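You operate a simulated robot arm through the tools that you are given. There is no shell and no other tool.

The job below is to be done with a simulated two-armed robot. You get a single attempt, and the scene is never put back.

## Task
Turn the air down for the weekend: lifter and rack valves shut, oiler off, regulator 3 bar.
Fine: then drain the filter bowl empty and shut its valve.

Only the result counts: the job must be done as asked and must still hold three seconds after the hand-in. Knocking over, shifting, dropping, spilling or breaking anything else fails it.

## Robot
Two 7-joint arms with two-finger parallel grippers on one trunk, on a base that drives. Base frame: it is fixed to the floor where the robot stands at the start and does not move with it; the origin is under the middle of the robot, x ahead of it, y to its left, z up. Readings come in m, degrees, newtons and seconds.
The left shoulder is at the start at [0.05, 0.177, 1.029], the right one opposite. With the tool pointing down near the work surface each hand reaches from about 0.22 to 0.7 m from the robot's upright axis, wherever it stands, measured 20 degrees to its own side. Places, roughly: benches valve [1.2, 2.6, 0.8]; bowl valve [1, 2.7, 0.9]; filter bowl [1, 2.6, 1]; hose valve [0.9, 2.7, 0.8]; inlet valve [1.6, 2.5, 1.1]; lifter valve [1.6, 2.5, 0.8]; rack valve [1.4, 2.5, 0.8]; red main valve [1.3, 2.6, 1.1]; tester valve [1.1, 2.6, 0.8]; yellow oiler knob [1.2, 2.6, 1.4]. Payload 3.43 kg a hand.
Tool frame (each hand has its own): the origin (TCP) lies between the finger pads and is the grasp point; the fingertips stand 0.034 m ahead of it; z points along the fingers, y is the line along which they close. The gripper opens to 0.128 m. The fingers are 0.024 m wide and 0.012 m thick; the gripper's body (0.048 by 0.13 m) begins 0.096 m behind the TCP.
Orientation is that of the tool frame in the base frame, as a unit quaternion [x, y, z, w]. With the fingers straight down and closing along the base's y, the tool's x points along the base's -x, its y along +y and its z along -z.

## Interface
- The arms move only by the tool arm_command. It takes "left_moves", "right_moves" or both (then of equal length, played together; a hand with none holds still); each is text: rows parted by semicolons, each of 7 numbers parted by spaces: the opening, from 0 (shut) to 1 (fully open), then the shift along the tool's x, y, z in units of 20 mm (1.0 is 20 mm), then the turn, a rotation vector about the tool's x, y, z in units of 6 degrees (1.0 is 6 degrees). In form: claw x y z rx ry rz; .... A call has 1 to 20 rows; each row shifts and turns the commanded pose from where the row before left it, along the tool's axes as they then stand. A call with a number of a shift or a turn outside -1 to 1 is refused whole. Each row takes 0.2 s and may step no farther than 0.05 m and 8.6 degrees from the row before; otherwise, or with a gripper value out of range, the whole call is refused. Where a pose cannot be reached the arm comes as near as it can. A force on the tool above 40 N (or 10 N above the force at the start of the call, whichever is more), or a blocked arm, ends the call early, and 0.2 s more pass. Each finger travels about 0.108 m/s and halts on what it meets, pressing with about 23 N; the grip force reading is that of the motor and also rises with nothing between the fingers. The clock runs only during rows and for 0.2 s after the last one: add rows that do not move to give the fingers time. The reply holds the time, the measured pose of the TCP, the force on the tool along the base axes, the opening and the grip force, in the units named above and with some noise, with the torque about the TCP (base axes, N m) and any sound that the robot's microphone picked up, and new pictures: "views" is both (left out), scene, wrist or none (wrist: the cameras of the hands that moved).
- Cameras (640 x 400 px; columns grow to the right, rows downward): "scene" is now at [0.1487, -0.0169, 1.2038]; the picture's right is [-0.17, -0.99, 0.00], its down [-0.48, 0.08, -0.87] and it looks along [0.86, -0.15, -0.49] (base axes); focal length 275 px, centre (320, 200). "left" rides on the left gripper at [0.076, 0.011, -0.16] in its tool frame; the picture's right is [-0.15, 0.99, 0.00], its down [-0.88, -0.13, -0.46] and it looks along [-0.45, -0.07, 0.89] (tool axes); focal length 234 px, centre (320, 200). "right" rides on the right gripper at [0.076, -0.011, -0.16] in its tool frame; the picture's right is [0.15, 0.99, 0.00], its down [-0.88, 0.13, -0.46] and it looks along [-0.45, 0.07, 0.89] (tool axes); focal length 234 px, centre (320, 200). There is no depth. A picture from a camera that has moved, and an enlarged one, comes with that camera's place and axes in the base frame and with its lens. The place of the scene camera against the robot may be out by one fixed shift of up to 0.012 m in any direction.
- raise_lower(by): slides the trunk up (or, below 0, down) by that many m; the arms and the scene camera ride with it, the base frame stays. It gives what a move gives, with no picture.
- roll_base(legs): drives the robot by 1 to 6 legs, each [ahead, turn to the left] in m and degrees, along the robot's own axes; the way and the turn of a leg run together, so that a leg with both is an arc; at most 1.5 m and 180 degrees a leg. The arms and the cameras ride along, it lands a little off, and it stops where it bumps. It gives what a move gives, and a new picture of the scene camera.
- aim_head(pan, tilt): turns the head with the scene camera to pan (to the left, within 80 degrees either way) and tilt (down, from -29 to 69), counted from straight ahead of the robot. It gives what a move gives, and a new picture of the scene camera.
- close_up(camera, box): a new picture of the part [left, top, right, bottom] of that camera's present view, enlarged. It takes no simulated time.
- finish_job(): hands the job in; it is judged then, once.

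Nothing tells you exact positions but the pictures and the camera data. Unless the task says otherwise, let go and move clear before handing in.

The tools are called by a JSON object that holds its "fn" and its "kwargs". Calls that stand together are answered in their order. arm_command: Moves the arms, as the interface text tells. Its arguments: {"type":"object","properties":{"left_moves":{"type":"string"},"right_moves":{"type":"string"},"views":{"type":"string","enum":["both","scene","wrist","none"]}},"required":[]} The other tools are called the same way: raise_lower (by) slides the trunk up or down; roll_base (legs) drives the base; aim_head (pan, tilt) turns the head that bears the scene camera; close_up (camera, box) takes an enlarged picture of a part of a camera's view; finish_job () hands the job in.

At the start:

```text
clock: 0.0
left_tcp_pos: [0.4931, 0.1887, 0.9268]
left_orientation: [0.0, 1.0, 0.0, -0.001]
left_contact_force: [0.4, -0.5, 0.2]
left_torque: [0.02, 0.0, -0.01]
left_opening: 0.128
left_gripper_force: 0.1
right_tcp_pos: [0.4336, -0.2326, 0.9923]
right_orientation: [0.001, 1.0, 0.001, 0.0]
right_contact_force: [-0.4, 0.0, -0.3]
right_torque: [0.0, 0.01, -0.03]
right_opening: 0.1282
right_gripper_force: 0.1
trunk travel left (down, up): [-0.2, 0.201]
robot x, y, heading: [0.0009, -0.0021, -0.1]
head pan, tilt: [-9.8, 29.4]
```

scene: 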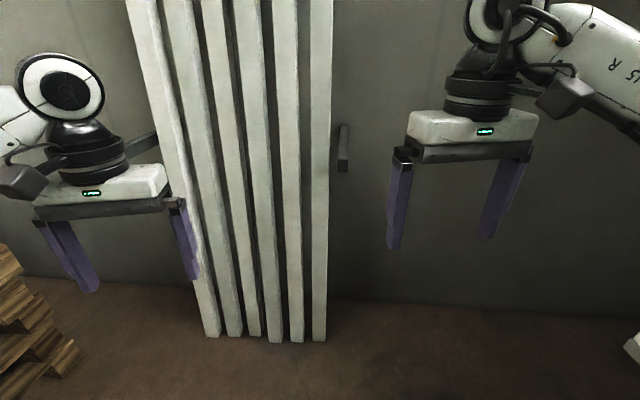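
right: 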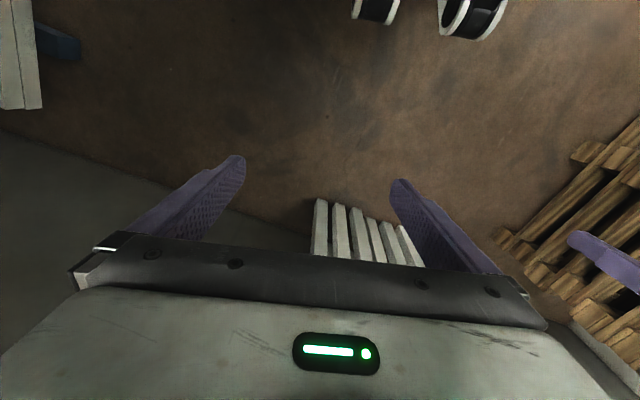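
left: 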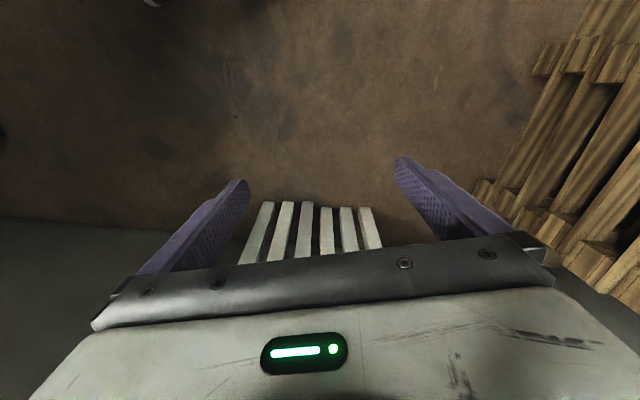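

I see a radiator and wall ahead, and both hands; the air panel should lie to the left near [1.2, 2.6, 1.0]. I'll turn the head to the left to look at it first.

{"fn": "aim_head", "kwargs": {"pan": 65, "tilt": 5}}

```text
clock: 1.5
left_tcp_pos: [0.4931, 0.1873, 0.9275]
left_orientation: [-0.001, 1.0, 0.0, -0.001]
left_contact_force: [0.7, -0.1, 0.6]
left_torque: [-0.01, 0.02, 0.0]
left_opening: 0.1281
left_gripper_force: 0.1
right_tcp_pos: [0.433, -0.2328, 0.9916]
right_orientation: [0.002, 1.0, 0.0, 0.0]
right_contact_force: [0.3, -0.2, -0.2]
right_torque: [-0.04, -0.02, -0.01]
right_opening: 0.1282
right_gripper_force: 0.0
trunk travel left (down, up): [-0.2, 0.201]
robot x, y, heading: [0.0002, -0.0019, -0.2]
head pan, tilt: [65.0, 5.0]
camera scene: at [0.0983, 0.0818, 1.2433], right [0.91, -0.42, 0.0], down [-0.04, -0.08, -1.0], along [0.42, 0.9, -0.09], focal length 275 px, centre (320, 200)
```

scene: 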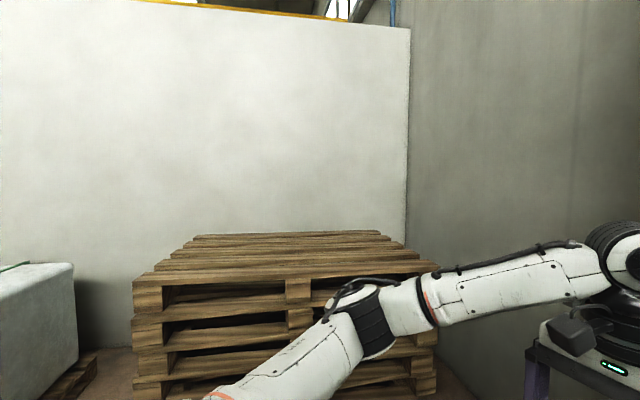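

The panel's direction is hidden behind a white partition with a pallet stack in front of it. I'll look round further to find the way through.

{"fn": "aim_head", "kwargs": {"pan": 80, "tilt": 15}}

{"fn": "aim_head", "kwargs": {"pan": 30, "tilt": 10}}

{"fn": "aim_head", "kwargs": {"pan": -70, "tilt": 15}}

```text
clock: 2.2
left_tcp_pos: [0.4925, 0.1883, 0.9268]
left_orientation: [0.0, 1.0, 0.0, -0.001]
left_contact_force: [-0.5, 0.1, -0.2]
left_torque: [0.0, -0.03, 0.03]
left_opening: 0.1281
left_gripper_force: 0.0
right_tcp_pos: [0.4344, -0.2336, 0.9911]
right_orientation: [0.001, 1.0, 0.001, 0.0]
right_contact_force: [-0.5, -0.8, -0.4]
right_torque: [0.01, -0.01, -0.01]
right_opening: 0.1283
right_gripper_force: 0.0
trunk travel left (down, up): [-0.2, 0.201]
robot x, y, heading: [0.0004, -0.0006, 0.3]
head pan, tilt: [80.0, 15.0]
camera scene: at [0.0757, 0.0906, 1.2271], right [0.98, -0.17, 0.0], down [-0.05, -0.25, -0.97], along [0.17, 0.95, -0.26], focal length 275 px, centre (320, 200)
```

scene: 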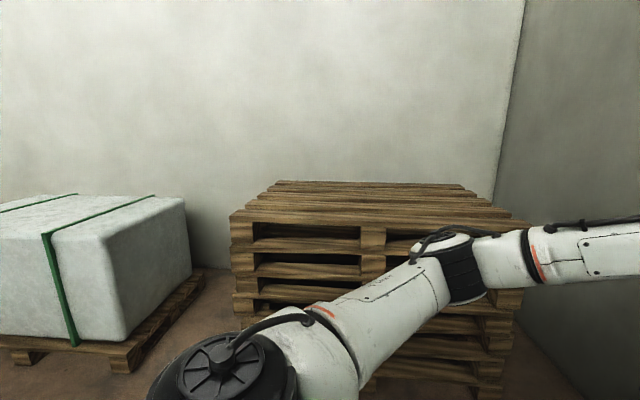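

```text
clock: 3.4
left_tcp_pos: [0.493, 0.1885, 0.9262]
left_orientation: [0.0, 1.0, -0.001, 0.0]
left_contact_force: [0.2, 0.3, 0.4]
left_torque: [0.01, -0.01, 0.02]
left_opening: 0.128
left_gripper_force: 0.2
right_tcp_pos: [0.4342, -0.2333, 0.9922]
right_orientation: [0.002, 1.0, 0.0, -0.001]
right_contact_force: [-0.3, -0.1, -0.4]
right_torque: [0.02, 0.02, 0.01]
right_opening: 0.1281
right_gripper_force: 0.0
trunk travel left (down, up): [-0.2, 0.201]
robot x, y, heading: [-0.0025, -0.0017, -0.0]
head pan, tilt: [30.0, 10.0]
camera scene: at [0.1399, 0.0451, 1.2352], right [0.5, -0.87, 0.0], down [-0.15, -0.09, -0.98], along [0.85, 0.49, -0.17], focal length 275 px, centre (320, 200)
```

scene: 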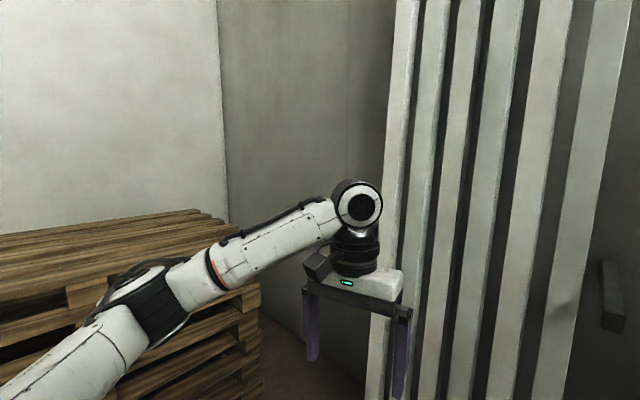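

```text
clock: 5.2
left_tcp_pos: [0.4922, 0.1896, 0.9277]
left_orientation: [0.0, 1.0, 0.001, -0.001]
left_contact_force: [0.5, 0.1, -1.0]
left_torque: [-0.03, 0.01, 0.03]
left_opening: 0.128
left_gripper_force: 0.0
right_tcp_pos: [0.4333, -0.234, 0.9934]
right_orientation: [0.001, 1.0, 0.0, 0.0]
right_contact_force: [-1.1, -0.7, 0.3]
right_torque: [-0.01, 0.02, 0.02]
right_opening: 0.1278
right_gripper_force: 0.0
trunk travel left (down, up): [-0.2, 0.201]
robot x, y, heading: [-0.0056, 0.0015, 0.1]
head pan, tilt: [-70.0, 15.0]
camera scene: at [0.0914, -0.0892, 1.2271], right [-0.94, -0.34, 0.0], down [-0.09, 0.24, -0.97], along [0.33, -0.91, -0.26], focal length 275 px, centre (320, 200)
```

scene: 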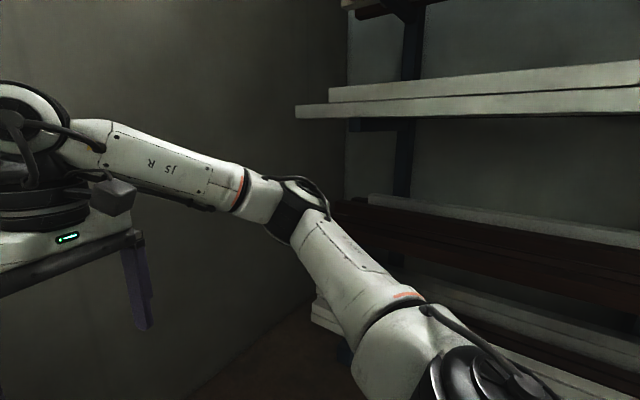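

The walls are skewed about 15°, and the panel lies beyond the white partition to the left. I'll turn the robot in place to see what is behind it and find a route.

{"fn": "roll_base", "kwargs": {"legs": [[0, 110]]}}

{"fn": "aim_head", "kwargs": {"pan": 60, "tilt": 10}}

{"fn": "aim_head", "kwargs": {"pan": 0, "tilt": 10}}

```text
clock: 10.1
left_tcp_pos: [-0.3242, 0.4181, 0.9271]
left_orientation: [0.804, -0.595, 0.0, 0.0]
left_contact_force: [-0.3, 1.3, 0.2]
left_torque: [-0.04, 0.02, 0.02]
left_opening: 0.1278
left_gripper_force: 0.0
right_tcp_pos: [0.0967, 0.4834, 0.9931]
right_orientation: [0.803, -0.596, 0.0, 0.0]
right_contact_force: [0.6, -1.4, -0.1]
right_torque: [-0.02, -0.02, -0.02]
right_opening: 0.1279
right_gripper_force: 0.1
trunk travel left (down, up): [-0.2, 0.201]
robot x, y, heading: [-0.0008, -0.0021, 106.9]
head pan, tilt: [-70.0, 15.0]
camera scene: at [0.0436, 0.1217, 1.2271], right [0.6, -0.8, 0.0], down [-0.21, -0.16, -0.97], along [0.77, 0.58, -0.26], focal length 275 px, centre (320, 200)
```

scene: 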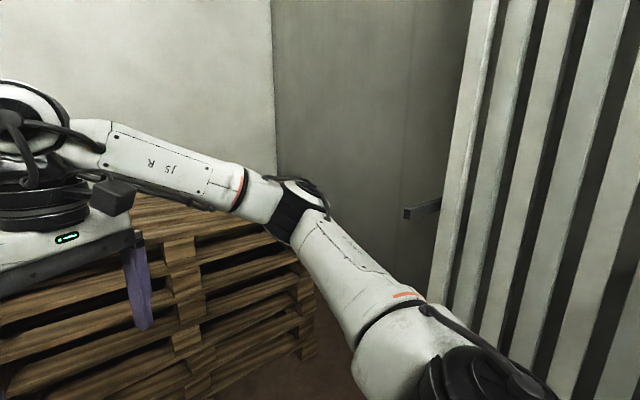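

```text
clock: 12.2
left_tcp_pos: [-0.3243, 0.4164, 0.9278]
left_orientation: [0.804, -0.594, 0.001, 0.0]
left_contact_force: [0.4, 0.2, -0.5]
left_torque: [0.0, 0.0, -0.04]
left_opening: 0.128
left_gripper_force: 0.0
right_tcp_pos: [0.0965, 0.4834, 0.9911]
right_orientation: [0.804, -0.595, 0.0, 0.0]
right_contact_force: [-0.9, 0.2, -0.4]
right_torque: [0.02, 0.01, 0.01]
right_opening: 0.1279
right_gripper_force: 0.1
trunk travel left (down, up): [-0.2, 0.201]
robot x, y, heading: [0.0001, 0.0022, 107.1]
head pan, tilt: [60.0, 10.0]
camera scene: at [-0.1216, 0.0866, 1.2352], right [0.23, 0.97, 0.0], down [0.17, -0.04, -0.98], along [-0.96, 0.22, -0.17], focal length 275 px, centre (320, 200)
```

scene: 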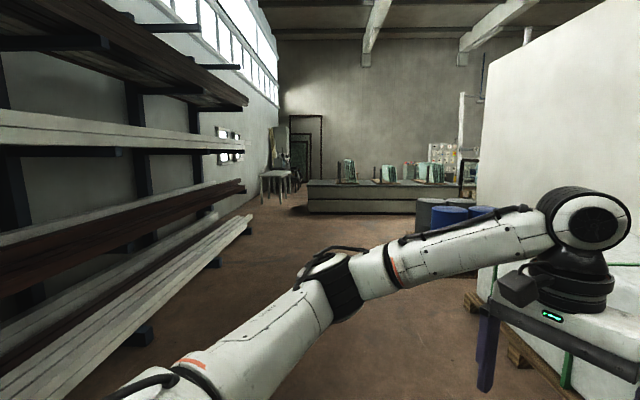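

```text
clock: 13.5
left_tcp_pos: [-0.3239, 0.4175, 0.928]
left_orientation: [0.804, -0.595, 0.001, 0.0]
left_contact_force: [0.8, 0.4, 0.3]
left_torque: [-0.03, -0.02, -0.02]
left_opening: 0.1278
left_gripper_force: 0.1
right_tcp_pos: [0.0962, 0.4832, 0.992]
right_orientation: [0.804, -0.595, 0.0, -0.001]
right_contact_force: [-1.0, 0.0, 0.4]
right_torque: [-0.01, 0.0, 0.03]
right_opening: 0.1282
right_gripper_force: 0.1
trunk travel left (down, up): [-0.2, 0.201]
robot x, y, heading: [-0.0042, 0.0018, 107.1]
head pan, tilt: [0.0, 10.0]
camera scene: at [-0.0582, 0.1545, 1.2352], right [0.96, 0.29, 0.0], down [0.05, -0.17, -0.98], along [-0.29, 0.94, -0.17], focal length 275 px, centre (320, 200)
```

scene: 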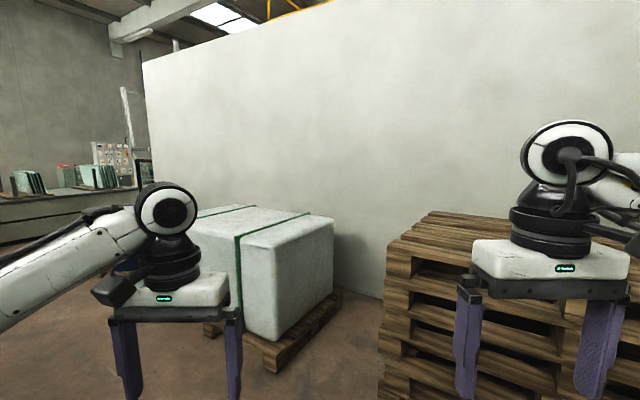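

The partition runs off to the left and ends around [-3.6, 3.3]; the open side of the hall lies that way, with drums near its end. I'll zoom in on it, then turn and drive down the aisle.

{"fn": "roll_base", "kwargs": {"legs": [[0, 58]]}}

{"fn": "close_up", "kwargs": {"camera": "scene", "box": [160, 60, 640, 360]}}

```text
clock: 16.5
left_tcp_pos: [-0.5251, -0.0613, 0.9263]
left_orientation: [0.992, -0.125, 0.001, 0.0]
left_contact_force: [0.0, -0.2, 0.2]
left_torque: [0.0, -0.01, 0.01]
left_opening: 0.128
left_gripper_force: 0.0
right_tcp_pos: [-0.3626, 0.3342, 0.9926]
right_orientation: [0.992, -0.125, 0.0, 0.0]
right_contact_force: [0.0, -0.5, 0.3]
right_torque: [-0.01, -0.01, -0.01]
right_opening: 0.128
right_gripper_force: 0.0
trunk travel left (down, up): [-0.2, 0.201]
robot x, y, heading: [0.0013, -0.0012, 165.6]
head pan, tilt: [0.0, 10.0]
camera scene: at [-0.1685, 0.0389, 1.2352], right [0.25, 0.97, 0.0], down [0.17, -0.04, -0.98], along [-0.95, 0.24, -0.17], focal length 275 px, centre (320, 200)
```

scene: 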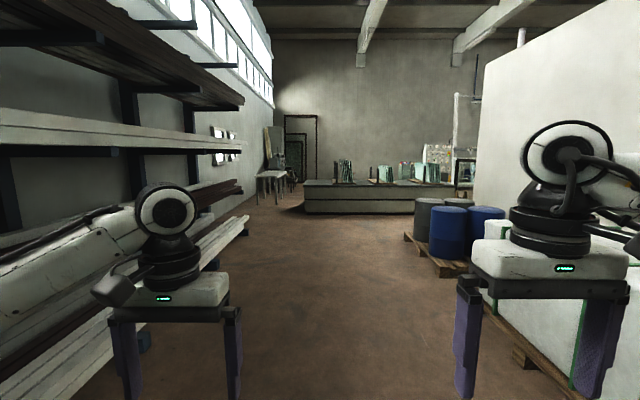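

```text
1.33 times, centred on (400, 210) of scene
camera zoom: at [-0.1685, 0.0389, 1.2352], right [0.25, 0.97, 0.0], down [0.17, -0.04, -0.98], along [-0.95, 0.24, -0.17], focal length 366 px, centre (213, 187)
```

zoom: 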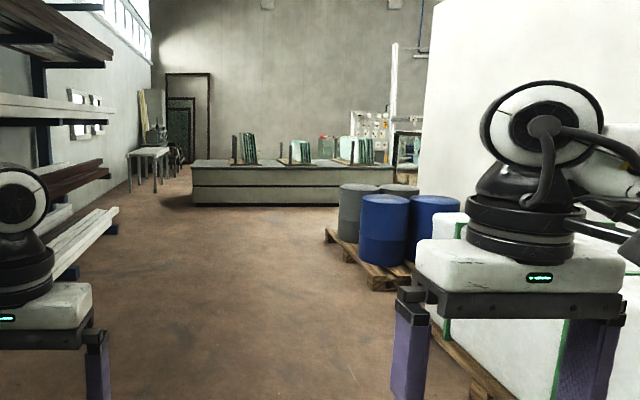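

The aisle ahead is clear, with drums on a pallet to the right and a long bench about 5.7 m away. I'll drive 3 m down the aisle and look to the right for the partition's end.

{"fn": "roll_base", "kwargs": {"legs": [[1.5, 0], [1.5, 0]]}}

{"fn": "aim_head", "kwargs": {"pan": -50, "tilt": 15}}

```text
clock: 31.1
left_tcp_pos: [-3.4798, 0.6524, 0.9273]
left_orientation: [0.994, -0.109, 0.001, 0.0]
left_contact_force: [-0.2, 0.8, -0.1]
left_torque: [0.01, 0.02, 0.03]
left_opening: 0.1282
left_gripper_force: 0.0
right_tcp_pos: [-3.3318, 1.0523, 0.9927]
right_orientation: [0.994, -0.11, 0.0, 0.0]
right_contact_force: [0.5, -1.1, -0.5]
right_torque: [-0.01, 0.02, -0.02]
right_opening: 0.1283
right_gripper_force: 0.1
trunk travel left (down, up): [-0.2, 0.201]
robot x, y, heading: [-2.9566, 0.728, 167.2]
head pan, tilt: [0.0, 10.0]
camera scene: at [-3.1271, 0.7638, 1.2352], right [0.22, 0.98, 0.0], down [0.17, -0.04, -0.98], along [-0.96, 0.21, -0.17], focal length 275 px, centre (320, 200)
```

scene: 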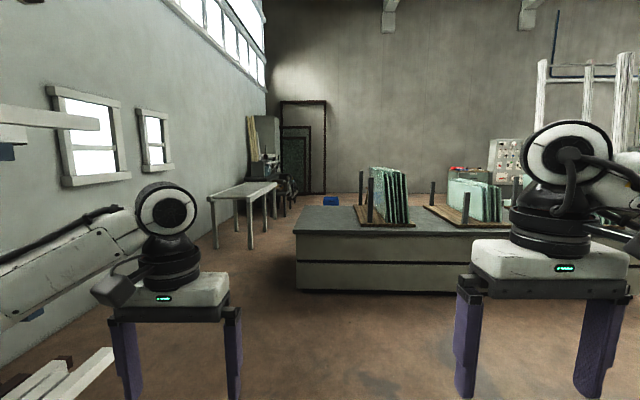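

```text
clock: 32.3
left_tcp_pos: [-3.4799, 0.6532, 0.926]
left_orientation: [0.994, -0.109, 0.001, 0.0]
left_contact_force: [-0.7, 0.1, -0.8]
left_torque: [0.01, 0.0, -0.01]
left_opening: 0.1279
left_gripper_force: 0.1
right_tcp_pos: [-3.3302, 1.0521, 0.992]
right_orientation: [0.994, -0.11, 0.0, 0.002]
right_contact_force: [0.0, -0.2, 0.2]
right_torque: [-0.02, 0.0, -0.01]
right_opening: 0.1282
right_gripper_force: 0.1
trunk travel left (down, up): [-0.2, 0.201]
robot x, y, heading: [-2.9589, 0.7289, 167.4]
head pan, tilt: [-50.0, 15.0]
camera scene: at [-3.0793, 0.8265, 1.2271], right [0.89, 0.46, 0.0], down [0.12, -0.23, -0.97], along [-0.45, 0.86, -0.26], focal length 275 px, centre (320, 200)
```

scene: 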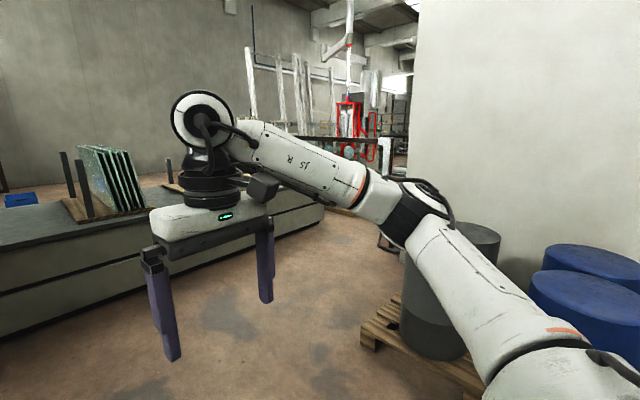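

The passage between the bench and the drum pallet is about 1.5 m wide, leading to the area behind the partition. I'll drive to its middle and turn right into it.

{"fn": "roll_base", "kwargs": {"legs": [[1.5, 0], [0.1, 0], [0, -92]]}}

{"fn": "aim_head", "kwargs": {"pan": 0, "tilt": 15}}

{"fn": "aim_head", "kwargs": {"pan": -50, "tilt": 10}}

```text
clock: 44.5
left_tcp_pos: [-4.5714, 1.6264, 0.9265]
left_orientation: [-0.601, 0.799, -0.001, 0.0]
left_contact_force: [0.0, 0.5, -0.5]
left_torque: [-0.08, 0.01, 0.0]
left_opening: 0.1279
left_gripper_force: 0.0
right_tcp_pos: [-4.1835, 1.4537, 0.9913]
right_orientation: [-0.601, 0.799, 0.0, -0.001]
right_contact_force: [0.1, 0.0, 0.3]
right_torque: [-0.02, 0.0, 0.02]
right_opening: 0.128
right_gripper_force: 0.0
trunk travel left (down, up): [-0.2, 0.201]
robot x, y, heading: [-4.5272, 1.1006, 74.0]
head pan, tilt: [-50.0, 15.0]
camera scene: at [-4.4339, 1.2048, 1.2271], right [0.4, -0.91, 0.0], down [-0.24, -0.1, -0.97], along [0.88, 0.39, -0.26], focal length 275 px, centre (320, 200)
```

scene: 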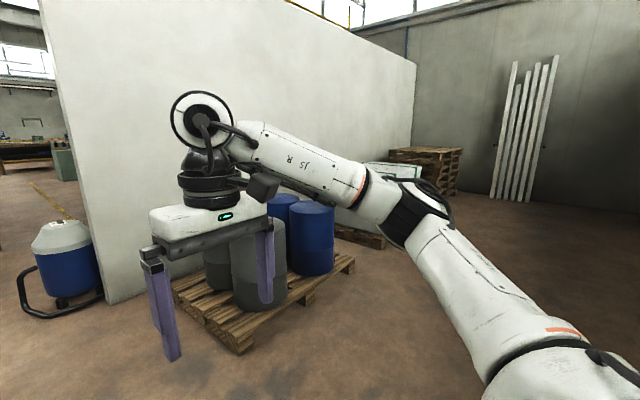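

```text
clock: 45.6
left_tcp_pos: [-4.5729, 1.6272, 0.9268]
left_orientation: [-0.6, 0.8, 0.0, 0.0]
left_contact_force: [0.1, -0.3, 0.6]
left_torque: [0.03, -0.02, 0.0]
left_opening: 0.1278
left_gripper_force: 0.0
right_tcp_pos: [-4.1836, 1.4537, 0.9925]
right_orientation: [-0.601, 0.799, 0.0, 0.0]
right_contact_force: [-0.3, 1.2, 0.6]
right_torque: [-0.02, 0.0, 0.01]
right_opening: 0.1281
right_gripper_force: 0.1
trunk travel left (down, up): [-0.2, 0.201]
robot x, y, heading: [-4.529, 1.1023, 73.7]
head pan, tilt: [0.0, 15.0]
camera scene: at [-4.4933, 1.2568, 1.2271], right [0.96, -0.28, 0.0], down [-0.07, -0.25, -0.97], along [0.27, 0.93, -0.26], focal length 275 px, centre (320, 200)
```

scene: 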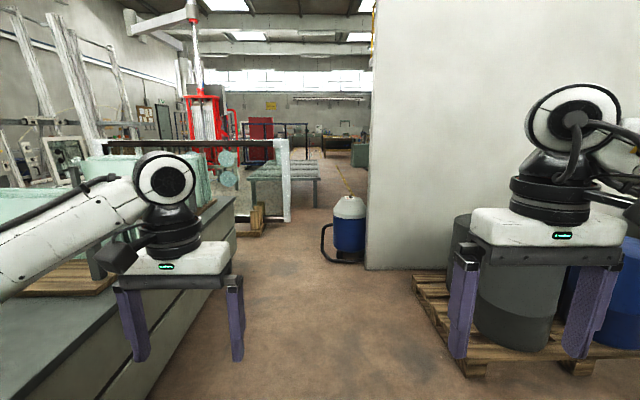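

```text
clock: 46.8
left_tcp_pos: [-4.5723, 1.6272, 0.9271]
left_orientation: [-0.601, 0.799, 0.0, 0.0]
left_contact_force: [-0.9, 0.3, -0.1]
left_torque: [0.01, -0.03, 0.03]
left_opening: 0.128
left_gripper_force: 0.0
right_tcp_pos: [-4.1833, 1.4529, 0.9924]
right_orientation: [-0.6, 0.8, 0.0, 0.0]
right_contact_force: [0.8, 0.0, 1.2]
right_torque: [-0.01, 0.02, -0.01]
right_opening: 0.1281
right_gripper_force: 0.1
trunk travel left (down, up): [-0.2, 0.201]
robot x, y, heading: [-4.5276, 1.0989, 73.8]
head pan, tilt: [-50.0, 10.0]
camera scene: at [-4.4343, 1.2047, 1.2352], right [0.41, -0.91, 0.0], down [-0.16, -0.07, -0.98], along [0.9, 0.4, -0.17], focal length 275 px, centre (320, 200)
```

scene: 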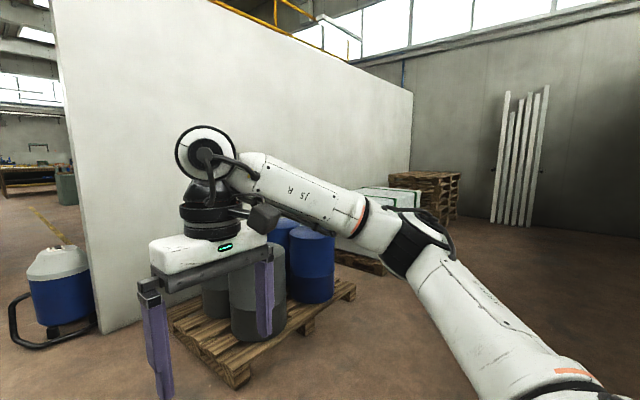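

The partition ends at about [-3.47, 3.27]; a wheeled blue drum cart stands at its end and leaves a gap of under a metre to the bench. I'll look closely at that gap before driving.

{"fn": "aim_head", "kwargs": {"pan": 0, "tilt": 20}}

{"fn": "close_up", "kwargs": {"camera": "scene", "box": [190, 80, 430, 230]}}

```text
clock: 48.0
left_tcp_pos: [-4.5719, 1.6276, 0.9262]
left_orientation: [-0.601, 0.799, 0.0, 0.0]
left_contact_force: [0.3, 0.4, 0.4]
left_torque: [0.01, 0.0, 0.0]
left_opening: 0.1279
left_gripper_force: 0.0
right_tcp_pos: [-4.1844, 1.452, 0.9926]
right_orientation: [-0.601, 0.8, -0.001, 0.0]
right_contact_force: [0.2, 0.0, 0.1]
right_torque: [0.04, 0.01, 0.0]
right_opening: 0.128
right_gripper_force: 0.0
trunk travel left (down, up): [-0.2, 0.201]
robot x, y, heading: [-4.5273, 1.1011, 73.8]
head pan, tilt: [0.0, 20.0]
camera scene: at [-4.4933, 1.2565, 1.219], right [0.96, -0.28, 0.0], down [-0.1, -0.33, -0.94], along [0.26, 0.9, -0.34], focal length 275 px, centre (320, 200)
```

scene: 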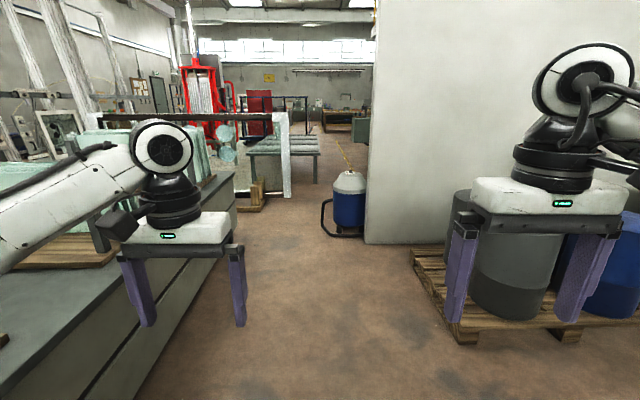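

```text
2.67 times, centred on (310, 155) of scene
camera zoom: at [-4.4933, 1.2565, 1.219], right [0.96, -0.28, 0.0], down [-0.1, -0.33, -0.94], along [0.26, 0.9, -0.34], focal length 732 px, centre (347, 320)
```

zoom: 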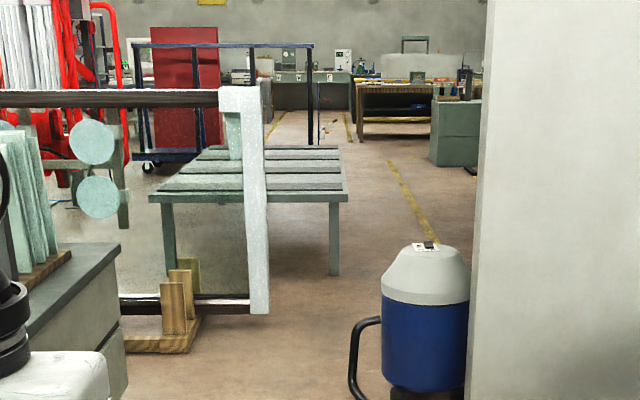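

The gap past the cart is tight (cart handle near [-3.8, 3.5], bench corner near [-4.6, 3.9], window frame edge near [-3.95, 4.4]). I'll look down at my own base to judge its size.

{"fn": "aim_head", "kwargs": {"pan": 0, "tilt": 69}}

{"fn": "aim_head", "kwargs": {"pan": 75, "tilt": 60}}

```text
clock: 49.2
left_tcp_pos: [-4.572, 1.6287, 0.9266]
left_orientation: [-0.601, 0.799, 0.0, 0.0]
left_contact_force: [-0.2, -0.7, 0.6]
left_torque: [0.0, 0.0, -0.01]
left_opening: 0.1282
left_gripper_force: 0.1
right_tcp_pos: [-4.1828, 1.4532, 0.9916]
right_orientation: [-0.601, 0.799, 0.0, 0.0]
right_contact_force: [-0.7, -0.5, -0.3]
right_torque: [0.0, 0.01, 0.0]
right_opening: 0.128
right_gripper_force: 0.0
trunk travel left (down, up): [-0.2, 0.201]
robot x, y, heading: [-4.5244, 1.0994, 73.9]
head pan, tilt: [0.0, 68.8]
camera scene: at [-4.5038, 1.2208, 1.1515], right [0.96, -0.28, 0.0], down [-0.26, -0.9, -0.36], along [0.1, 0.35, -0.93], focal length 275 px, centre (320, 200)
```

scene: 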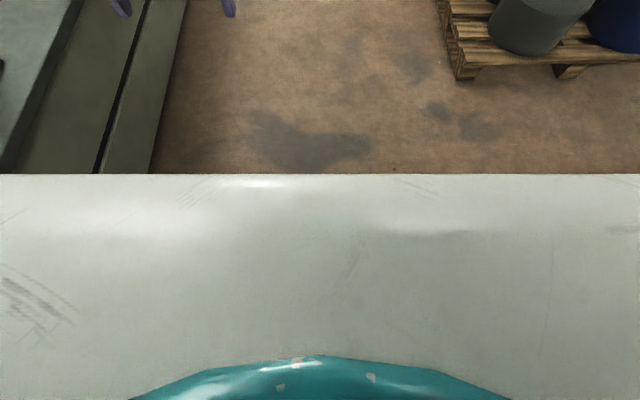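

```text
clock: 50.6
left_tcp_pos: [-4.572, 1.6271, 0.9266]
left_orientation: [-0.601, 0.799, 0.0, 0.0]
left_contact_force: [0.2, 0.6, 0.1]
left_torque: [0.0, 0.0, 0.0]
left_opening: 0.1279
left_gripper_force: 0.1
right_tcp_pos: [-4.1835, 1.4529, 0.993]
right_orientation: [-0.601, 0.8, 0.0, 0.0]
right_contact_force: [-0.1, 0.1, 0.3]
right_torque: [0.03, 0.0, -0.02]
right_opening: 0.1278
right_gripper_force: 0.0
trunk travel left (down, up): [-0.2, 0.201]
robot x, y, heading: [-4.5247, 1.0956, 73.9]
head pan, tilt: [75.0, 60.0]
camera scene: at [-4.5763, 1.2016, 1.1608], right [0.52, 0.86, 0.0], down [0.74, -0.45, -0.5], along [-0.43, 0.26, -0.87], focal length 275 px, centre (320, 200)
```

scene: 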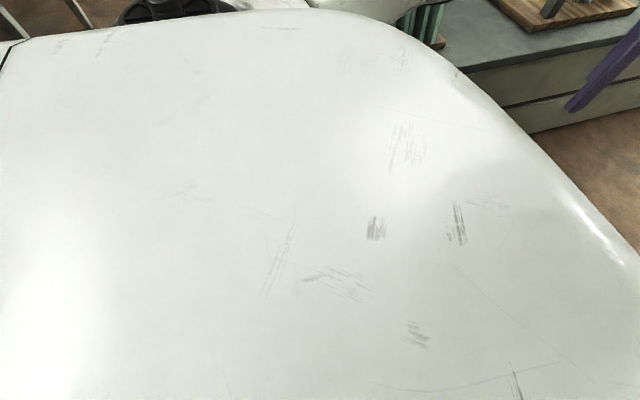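

My body hides the base, so I'll move nearer along the middle of the passage and measure the gap from there.

{"fn": "roll_base", "kwargs": {"legs": [[0, 17], [1.2, 0], [0, -16]]}}

{"fn": "aim_head", "kwargs": {"pan": 0, "tilt": 30}}

{"fn": "aim_head", "kwargs": {"pan": -30, "tilt": 20}}

```text
clock: 58.6
left_tcp_pos: [-4.606, 2.8167, 0.9279]
left_orientation: [-0.61, 0.793, 0.0, 0.0]
left_contact_force: [-0.6, 0.7, -0.9]
left_torque: [0.01, 0.02, -0.01]
left_opening: 0.1278
left_gripper_force: 0.0
right_tcp_pos: [-4.2123, 2.651, 0.9928]
right_orientation: [-0.609, 0.793, 0.0, -0.001]
right_contact_force: [-0.4, 0.1, -0.3]
right_torque: [0.02, 0.02, 0.0]
right_opening: 0.128
right_gripper_force: 0.2
trunk travel left (down, up): [-0.2, 0.201]
robot x, y, heading: [-4.5506, 2.294, 75.3]
head pan, tilt: [75.0, 60.0]
camera scene: at [-4.6007, 2.3919, 1.1608], right [0.5, 0.87, 0.0], down [0.75, -0.43, -0.5], along [-0.43, 0.25, -0.87], focal length 275 px, centre (320, 200)
```

scene: 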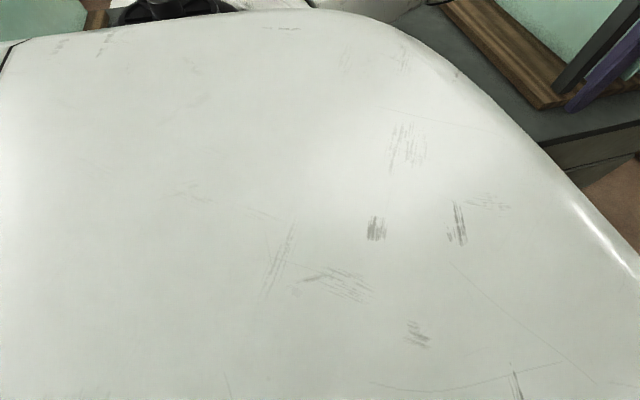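

```text
clock: 60.1
left_tcp_pos: [-4.606, 2.8177, 0.9263]
left_orientation: [-0.609, 0.793, 0.0, 0.0]
left_contact_force: [-0.5, -0.2, -0.7]
left_torque: [-0.05, 0.0, 0.01]
left_opening: 0.1279
left_gripper_force: 0.1
right_tcp_pos: [-4.2129, 2.6518, 0.9915]
right_orientation: [-0.609, 0.793, 0.0, 0.0]
right_contact_force: [-0.2, -0.1, -0.2]
right_torque: [-0.01, -0.02, -0.01]
right_opening: 0.1279
right_gripper_force: 0.1
trunk travel left (down, up): [-0.2, 0.201]
robot x, y, heading: [-4.5489, 2.2913, 75.1]
head pan, tilt: [0.0, 30.0]
camera scene: at [-4.52, 2.4462, 1.2029], right [0.97, -0.26, 0.0], down [-0.13, -0.48, -0.87], along [0.22, 0.84, -0.5], focal length 275 px, centre (320, 200)
```

scene: 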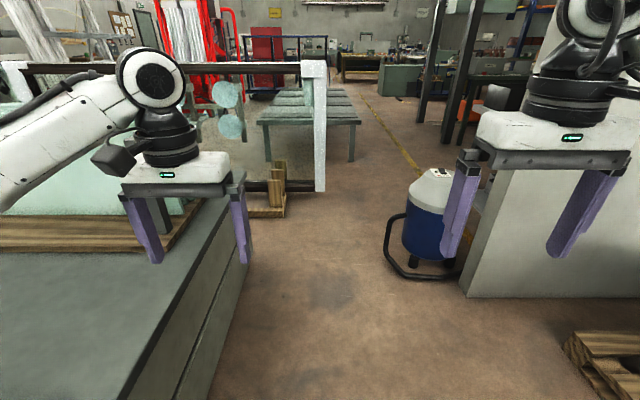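

```text
clock: 61.0
left_tcp_pos: [-4.6058, 2.8177, 0.9274]
left_orientation: [-0.61, 0.792, 0.0, 0.0]
left_contact_force: [-0.1, 0.3, 0.2]
left_torque: [-0.03, 0.01, 0.0]
left_opening: 0.1278
left_gripper_force: 0.1
right_tcp_pos: [-4.2129, 2.6509, 0.9925]
right_orientation: [-0.609, 0.793, 0.0, 0.0]
right_contact_force: [-0.3, 0.0, -0.4]
right_torque: [0.03, 0.03, -0.01]
right_opening: 0.1282
right_gripper_force: 0.1
trunk travel left (down, up): [-0.2, 0.201]
robot x, y, heading: [-4.5506, 2.2923, 75.1]
head pan, tilt: [-30.0, 20.0]
camera scene: at [-4.4775, 2.4248, 1.2189], right [0.71, -0.71, 0.0], down [-0.24, -0.24, -0.94], along [0.66, 0.67, -0.34], focal length 275 px, centre (320, 200)
```

scene: 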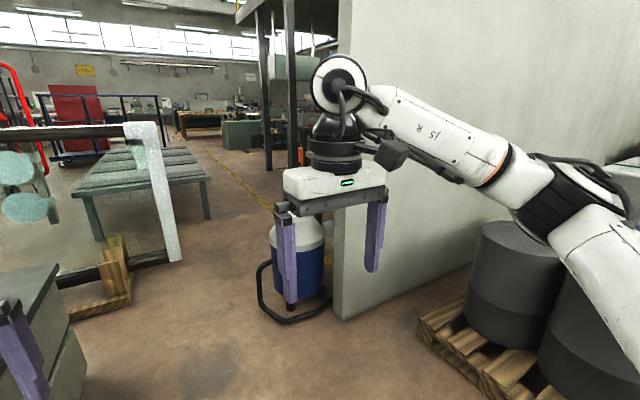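

The gap between cart and bench is about 0.85 m and then about 0.7 m past the window frame (frame about 1.1 m tall). I'll tip the right hand back to see my own base with its camera and learn how wide I am.

{"fn": "arm_command", "kwargs": {"right_moves": "1 0 0 -1 0 1 0;1 0 0 -1 0 1 0;1 0 0 0 0 1 0;1 0 0 0 0 1 0;1 0 0 0 0 1 0;1 0 0 0 0 1 0;1 0 0 0 0 1 0;1 0 0 0 0 1 0;1 0 0 0 0 1 0;1 0 0 0 0 1 0", "views": "wrist"}}

```text
clock: 63.2
left_tcp_pos: [-4.6046, 2.8175, 0.9254]
left_orientation: [-0.609, 0.793, 0.0, 0.0]
left_contact_force: [0.3, -0.5, -0.2]
left_torque: [0.0, 0.02, -0.02]
left_opening: 0.128
left_gripper_force: 0.0
right_tcp_pos: [-4.2735, 2.5709, 0.9764]
right_orientation: [-0.543, 0.706, -0.277, -0.361]
right_contact_force: [0.6, -0.1, 0.1]
right_torque: [0.0, -0.03, 0.0]
right_opening: 0.1278
right_gripper_force: 0.1
right hand out of reach, approached as far as the arm can: row 6, 7, 8, 9, 10
trunk travel left (down, up): [-0.2, 0.201]
robot x, y, heading: [-4.5503, 2.2905, 75.1]
head pan, tilt: [-30.0, 20.0]
camera right: at [-4.2405, 2.6504, 1.1328], right [-0.98, 0.17, 0.12], down [0.1, 0.89, -0.45], along [-0.18, -0.42, -0.89], focal length 234 px, centre (320, 200)
```

right: 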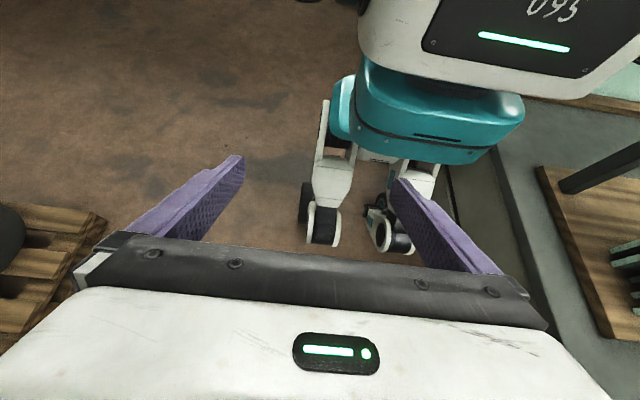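

Now I can see my own base with legs and wheels. I'll zoom in on it to measure its footprint.

{"fn": "close_up", "kwargs": {"camera": "right", "box": [260, 0, 580, 200]}}

{"fn": "close_up", "kwargs": {"camera": "right", "box": [270, 90, 510, 270]}}

```text
2.00 times, centred on (420, 100) of right
camera zoom: at [-4.2405, 2.6504, 1.1328], right [-0.98, 0.17, 0.12], down [0.1, 0.89, -0.45], along [-0.18, -0.42, -0.89], focal length 468 px, centre (120, 400)
```

zoom: 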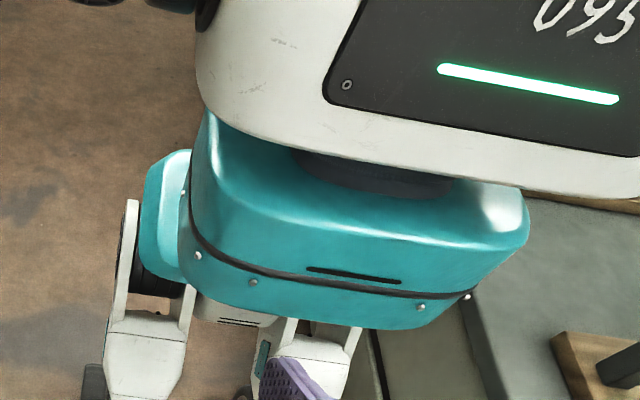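

```text
2.22 times, centred on (390, 180) of right
camera zoom: at [-4.2405, 2.6504, 1.1328], right [-0.98, 0.17, 0.12], down [0.1, 0.89, -0.45], along [-0.18, -0.42, -0.89], focal length 520 px, centre (164, 244)
```

zoom: 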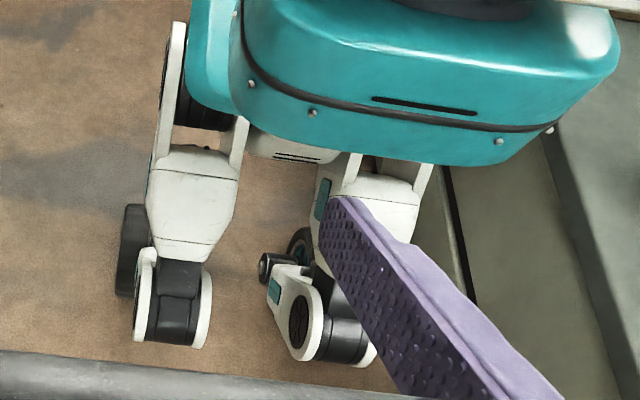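

My base looks roughly 0.45–0.5 m wide at the wheels, so the gap is passable if I keep the arms above the frame. I'll set the right hand straight again, raise the trunk and lift both hands.

{"fn": "arm_command", "kwargs": {"right_moves": "1 0 0 0 0 -1 0;1 0 0 0 0 -1 0;1 0 0 0 0 -1 0;1 0 0 0 0 -1 0;1 0 0 0 0 -1 0;1 0 0 0 0 -1 0;1 0 0 0 0 -1 0;1 0 0 0 0 -1 0;1 0 0 0 0 -1 0;1 0 0 0 0 -1 0", "views": "none"}}

{"fn": "raise_lower", "kwargs": {"by": 0.2}}

```text
clock: 65.4
left_tcp_pos: [-4.6059, 2.8173, 0.9273]
left_orientation: [-0.61, 0.792, 0.0, 0.0]
left_contact_force: [0.3, -0.4, -0.2]
left_torque: [0.01, 0.03, -0.01]
left_opening: 0.128
left_gripper_force: 0.0
right_tcp_pos: [-4.2725, 2.5713, 0.9748]
right_orientation: [-0.608, 0.792, 0.033, 0.042]
right_contact_force: [-0.3, -0.5, -0.7]
right_torque: [-0.02, 0.0, 0.0]
right_opening: 0.1281
right_gripper_force: 0.0
trunk travel left (down, up): [-0.2, 0.201]
robot x, y, heading: [-4.5534, 2.2917, 75.3]
head pan, tilt: [-30.0, 20.0]
```

```text
clock: 67.6
left_tcp_pos: [-4.6064, 2.8174, 1.1263]
left_orientation: [-0.61, 0.793, 0.0, 0.0]
left_contact_force: [-0.2, -0.4, 0.5]
left_torque: [0.02, -0.01, 0.0]
left_opening: 0.1281
left_gripper_force: 0.0
right_tcp_pos: [-4.2735, 2.5729, 1.1758]
right_orientation: [-0.608, 0.792, 0.032, 0.042]
right_contact_force: [0.4, 0.4, 0.0]
right_torque: [-0.03, 0.02, -0.02]
right_opening: 0.128
right_gripper_force: 0.0
trunk travel left (down, up): [-0.4, 0.001]
robot x, y, heading: [-4.5486, 2.2926, 75.1]
head pan, tilt: [-30.0, 20.0]
```

Trunk is fully up and the right hand has a small pitch error. I'll correct it and lift and retract both hands above the frame's height.

{"fn": "arm_command", "kwargs": {"left_moves": "1 1 0 -1 0 0 0;1 1 0 -1 0 0 0;1 1 0 -1 0 0 0;1 1 0 -1 0 0 0;1 1 0 -1 0 0 0;1 1 0 -1 0 0 0", "right_moves": "1 0 0 0 0 1 0;1 0 0 -1 0 0 0;1 0 0 -1 0 0 0;1 0 0 -1 0 0 0;1 0 0 0 0 0 0;1 0 0 0 0 0 0", "views": "none"}}

{"fn": "aim_head", "kwargs": {"pan": 0, "tilt": 35}}

```text
clock: 69.0
left_tcp_pos: [-4.6369, 2.702, 1.2459]
left_orientation: [-0.61, 0.793, 0.0, 0.0]
left_contact_force: [-0.2, 0.3, -0.7]
left_torque: [0.03, 0.0, -0.01]
left_opening: 0.1283
left_gripper_force: 0.1
right_tcp_pos: [-4.2743, 2.5716, 1.2364]
right_orientation: [-0.609, 0.793, 0.0, -0.001]
right_contact_force: [1.0, 0.8, 0.9]
right_torque: [0.0, 0.0, 0.0]
right_opening: 0.1282
right_gripper_force: 0.1
trunk travel left (down, up): [-0.4, 0.001]
robot x, y, heading: [-4.5525, 2.2954, 75.1]
head pan, tilt: [-30.0, 20.0]
```

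```text
clock: 69.9
left_tcp_pos: [-4.6363, 2.7022, 1.2464]
left_orientation: [-0.61, 0.793, 0.0, 0.0]
left_contact_force: [0.1, 0.8, 0.2]
left_torque: [0.03, -0.03, -0.01]
left_opening: 0.128
left_gripper_force: 0.0
right_tcp_pos: [-4.2734, 2.5723, 1.2351]
right_orientation: [-0.609, 0.793, 0.001, 0.0]
right_contact_force: [-0.1, 0.2, 0.4]
right_torque: [0.02, 0.01, 0.0]
right_opening: 0.1281
right_gripper_force: 0.1
trunk travel left (down, up): [-0.4, 0.001]
robot x, y, heading: [-4.5504, 2.2906, 75.1]
head pan, tilt: [0.0, 35.0]
camera scene: at [-4.5205, 2.4439, 1.3951], right [0.97, -0.26, 0.0], down [-0.15, -0.55, -0.82], along [0.21, 0.79, -0.57], focal length 275 px, centre (320, 200)
```

scene: 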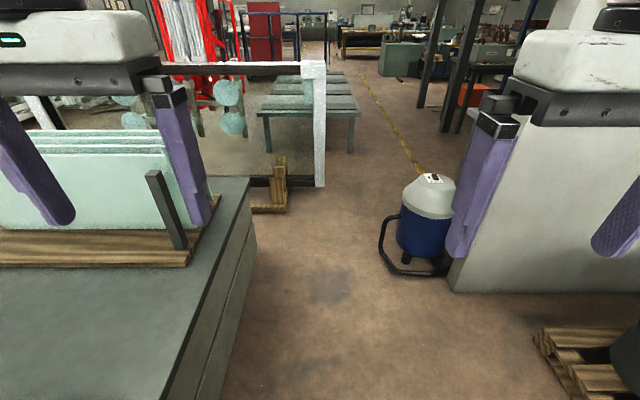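

Measurements agree: cart handle at [-3.74, 3.6], bench corner near [-4.6, 4.0], frame corner [-3.95, 4.42]. I'll drive straight 1.2 m along the middle and recheck.

{"fn": "roll_base", "kwargs": {"legs": [[1.2, 0]]}}

{"fn": "aim_head", "kwargs": {"pan": -35, "tilt": 45}}

```text
clock: 75.9
left_tcp_pos: [-4.3217, 3.8438, 1.2465]
left_orientation: [-0.605, 0.796, 0.0, -0.001]
left_contact_force: [-0.6, -0.3, 0.6]
left_torque: [-0.02, -0.07, 0.02]
left_opening: 0.1279
left_gripper_force: 0.0
right_tcp_pos: [-3.9602, 3.7081, 1.2359]
right_orientation: [-0.604, 0.797, 0.001, 0.0]
right_contact_force: [0.1, -0.9, -0.1]
right_torque: [-0.02, 0.01, -0.01]
right_opening: 0.128
right_gripper_force: 0.0
trunk travel left (down, up): [-0.4, 0.001]
robot x, y, heading: [-4.2422, 3.4362, 74.5]
head pan, tilt: [0.0, 35.0]
camera scene: at [-4.208, 3.5833, 1.3951], right [0.96, -0.27, 0.0], down [-0.15, -0.55, -0.82], along [0.22, 0.79, -0.57], focal length 275 px, centre (320, 200)
```

scene: 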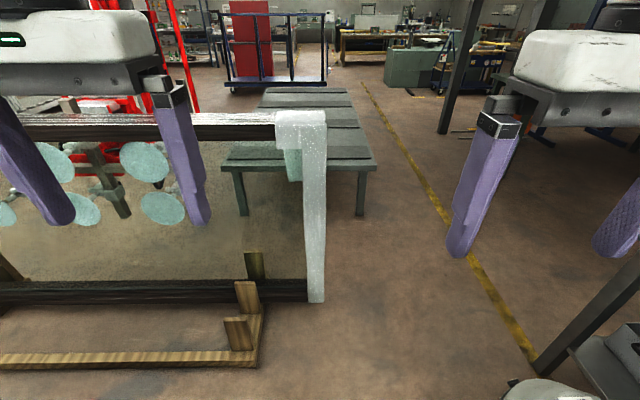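

```text
clock: 76.9
left_tcp_pos: [-4.3207, 3.8433, 1.2457]
left_orientation: [-0.605, 0.796, -0.001, 0.0]
left_contact_force: [0.1, 0.4, 0.6]
left_torque: [0.0, -0.03, 0.04]
left_opening: 0.1282
left_gripper_force: 0.1
right_tcp_pos: [-3.9594, 3.7085, 1.236]
right_orientation: [-0.604, 0.797, 0.0, 0.0]
right_contact_force: [0.1, -0.5, -0.8]
right_torque: [0.0, 0.01, -0.03]
right_opening: 0.128
right_gripper_force: 0.0
trunk travel left (down, up): [-0.4, 0.001]
robot x, y, heading: [-4.24, 3.4303, 74.1]
head pan, tilt: [-35.0, 45.0]
camera scene: at [-4.1689, 3.55, 1.3803], right [0.64, -0.77, 0.0], down [-0.55, -0.45, -0.71], along [0.55, 0.45, -0.71], focal length 275 px, centre (320, 200)
```

scene: 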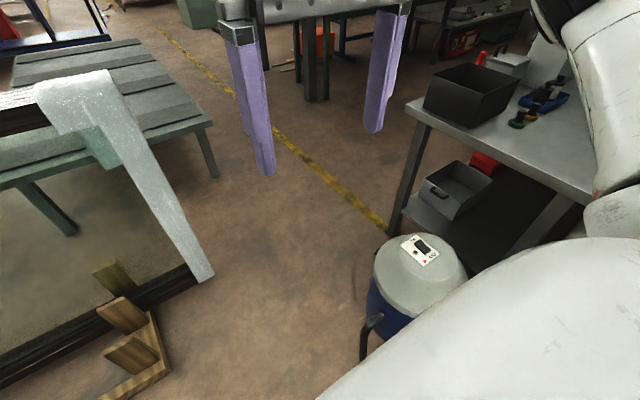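

The cart is centred near [-3.57, 3.62], the frame's corner at [-3.97, 4.42], and a workbench begins at about [-2.97, 3.9]. I'll step forward, turn right and pass through the middle of the gap.

{"fn": "roll_base", "kwargs": {"legs": [[0.33, 0], [0, -27]]}}

```text
clock: 80.5
left_tcp_pos: [-4.0376, 4.1464, 1.2462]
left_orientation: [-0.401, 0.916, 0.0, 0.0]
left_contact_force: [0.0, 0.3, 0.9]
left_torque: [0.01, -0.03, -0.02]
left_opening: 0.128
left_gripper_force: 0.2
right_tcp_pos: [-3.7764, 3.8614, 1.2367]
right_orientation: [-0.401, 0.916, 0.001, 0.0]
right_contact_force: [0.5, -0.4, 0.6]
right_torque: [-0.01, 0.0, -0.02]
right_opening: 0.128
right_gripper_force: 0.1
trunk travel left (down, up): [-0.4, 0.001]
robot x, y, heading: [-4.157, 3.7384, 47.4]
head pan, tilt: [-35.0, 45.0]
camera scene: at [-4.0368, 3.8107, 1.3803], right [0.21, -0.98, 0.0], down [-0.69, -0.15, -0.71], along [0.69, 0.15, -0.71], focal length 275 px, centre (320, 200)
```

scene: 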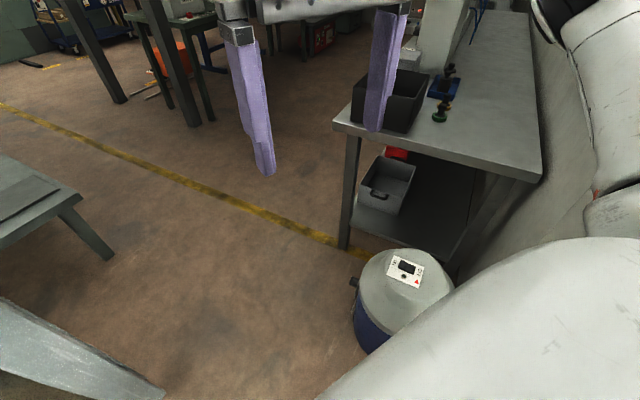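

The cart is to my lower right and the frame to my left, as expected. I'll pass forward 0.48 m and turn further right.

{"fn": "roll_base", "kwargs": {"legs": [[0.48, 0], [0, -32]]}}

{"fn": "aim_head", "kwargs": {"pan": -20, "tilt": 25}}

```text
clock: 84.9
left_tcp_pos: [-3.5154, 4.3847, 1.2461]
left_orientation: [-0.136, 0.991, 0.0, -0.001]
left_contact_force: [0.0, -0.3, -0.5]
left_torque: [0.0, -0.02, 0.02]
left_opening: 0.1277
left_gripper_force: 0.1
right_tcp_pos: [-3.4437, 4.0035, 1.2356]
right_orientation: [-0.136, 0.991, 0.001, 0.0]
right_contact_force: [-0.1, -0.6, 0.3]
right_torque: [-0.02, 0.02, -0.01]
right_opening: 0.128
right_gripper_force: 0.1
trunk travel left (down, up): [-0.4, 0.001]
robot x, y, heading: [-3.8278, 4.103, 15.7]
head pan, tilt: [-35.0, 45.0]
camera scene: at [-3.6926, 4.0912, 1.3803], right [-0.33, -0.94, 0.0], down [-0.67, 0.23, -0.71], along [0.67, -0.23, -0.71], focal length 275 px, centre (320, 200)
```

scene: 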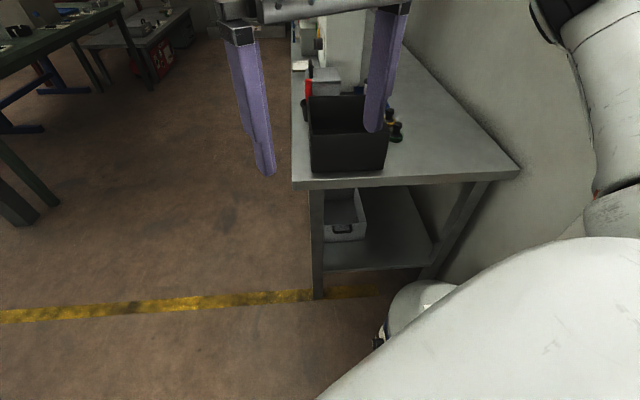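

```text
clock: 85.7
left_tcp_pos: [-3.5176, 4.3847, 1.246]
left_orientation: [-0.138, 0.99, 0.0, 0.0]
left_contact_force: [-0.2, -0.4, 0.4]
left_torque: [0.0, -0.03, 0.01]
left_opening: 0.1278
left_gripper_force: 0.1
right_tcp_pos: [-3.4452, 4.0057, 1.2359]
right_orientation: [-0.137, 0.991, 0.0, 0.0]
right_contact_force: [0.2, -0.6, -0.2]
right_torque: [-0.01, 0.01, 0.03]
right_opening: 0.1279
right_gripper_force: 0.1
trunk travel left (down, up): [-0.4, 0.001]
robot x, y, heading: [-3.8189, 4.1014, 15.9]
head pan, tilt: [-20.0, 25.0]
camera scene: at [-3.6775, 4.1115, 1.4108], right [-0.07, -1.0, 0.0], down [-0.42, 0.03, -0.91], along [0.9, -0.07, -0.42], focal length 275 px, centre (320, 200)
```

scene: 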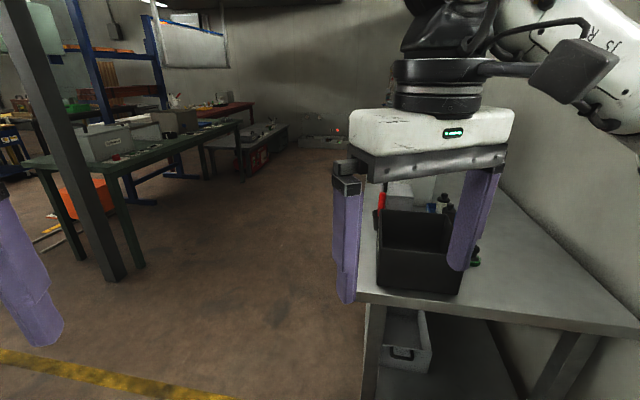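

I'm through the gap; a workbench lines the partition on the right and a desk stands to the left. I'll drive diagonally into the middle of the corridor and turn parallel to the wall.

{"fn": "roll_base", "kwargs": {"legs": [[1.4, 0], [0, -31]]}}

{"fn": "aim_head", "kwargs": {"pan": -15, "tilt": 15}}

```text
clock: 94.3
left_tcp_pos: [-2.0414, 4.5498, 1.2468]
left_orientation: [0.144, 0.99, 0.0, 0.0]
left_contact_force: [-0.5, 0.4, 0.1]
left_torque: [0.01, 0.01, 0.0]
left_opening: 0.1278
left_gripper_force: 0.1
right_tcp_pos: [-2.1817, 4.1902, 1.2356]
right_orientation: [0.144, 0.99, 0.001, 0.0]
right_contact_force: [-0.3, -0.8, 0.5]
right_torque: [-0.01, 0.03, -0.01]
right_opening: 0.128
right_gripper_force: 0.0
trunk travel left (down, up): [-0.4, 0.001]
robot x, y, heading: [-2.4543, 4.4771, -16.5]
head pan, tilt: [-20.0, 25.0]
camera scene: at [-2.3237, 4.3987, 1.4109], right [-0.59, -0.8, 0.0], down [-0.34, 0.25, -0.91], along [0.73, -0.54, -0.42], focal length 275 px, centre (320, 200)
```

scene: 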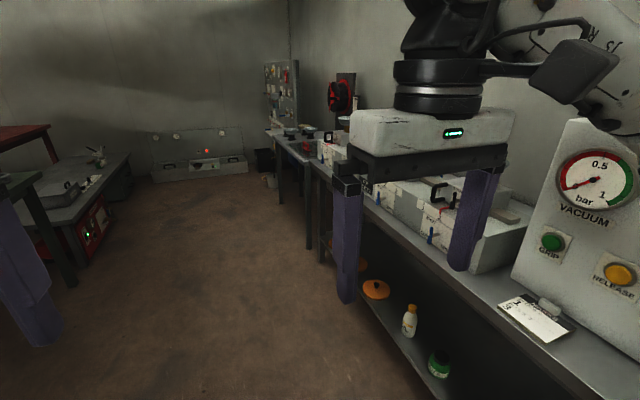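

```text
clock: 95.0
left_tcp_pos: [-2.0421, 4.5498, 1.2459]
left_orientation: [0.143, 0.99, 0.001, 0.0]
left_contact_force: [-0.4, 0.7, 0.7]
left_torque: [0.03, 0.02, 0.02]
left_opening: 0.1281
left_gripper_force: 0.1
right_tcp_pos: [-2.1817, 4.1913, 1.2352]
right_orientation: [0.144, 0.99, 0.0, 0.0]
right_contact_force: [0.0, 0.4, 0.3]
right_torque: [-0.04, -0.03, 0.02]
right_opening: 0.1277
right_gripper_force: 0.1
trunk travel left (down, up): [-0.4, 0.001]
robot x, y, heading: [-2.4566, 4.4737, -16.5]
head pan, tilt: [-15.0, 15.0]
camera scene: at [-2.3179, 4.405, 1.4271], right [-0.52, -0.85, 0.0], down [-0.22, 0.14, -0.97], along [0.82, -0.5, -0.26], focal length 275 px, centre (320, 200)
```

scene: 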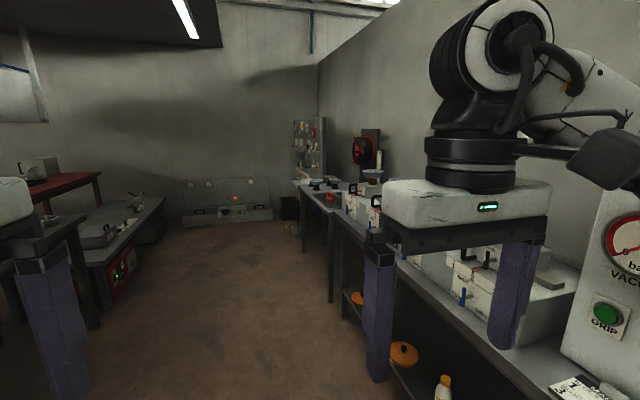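

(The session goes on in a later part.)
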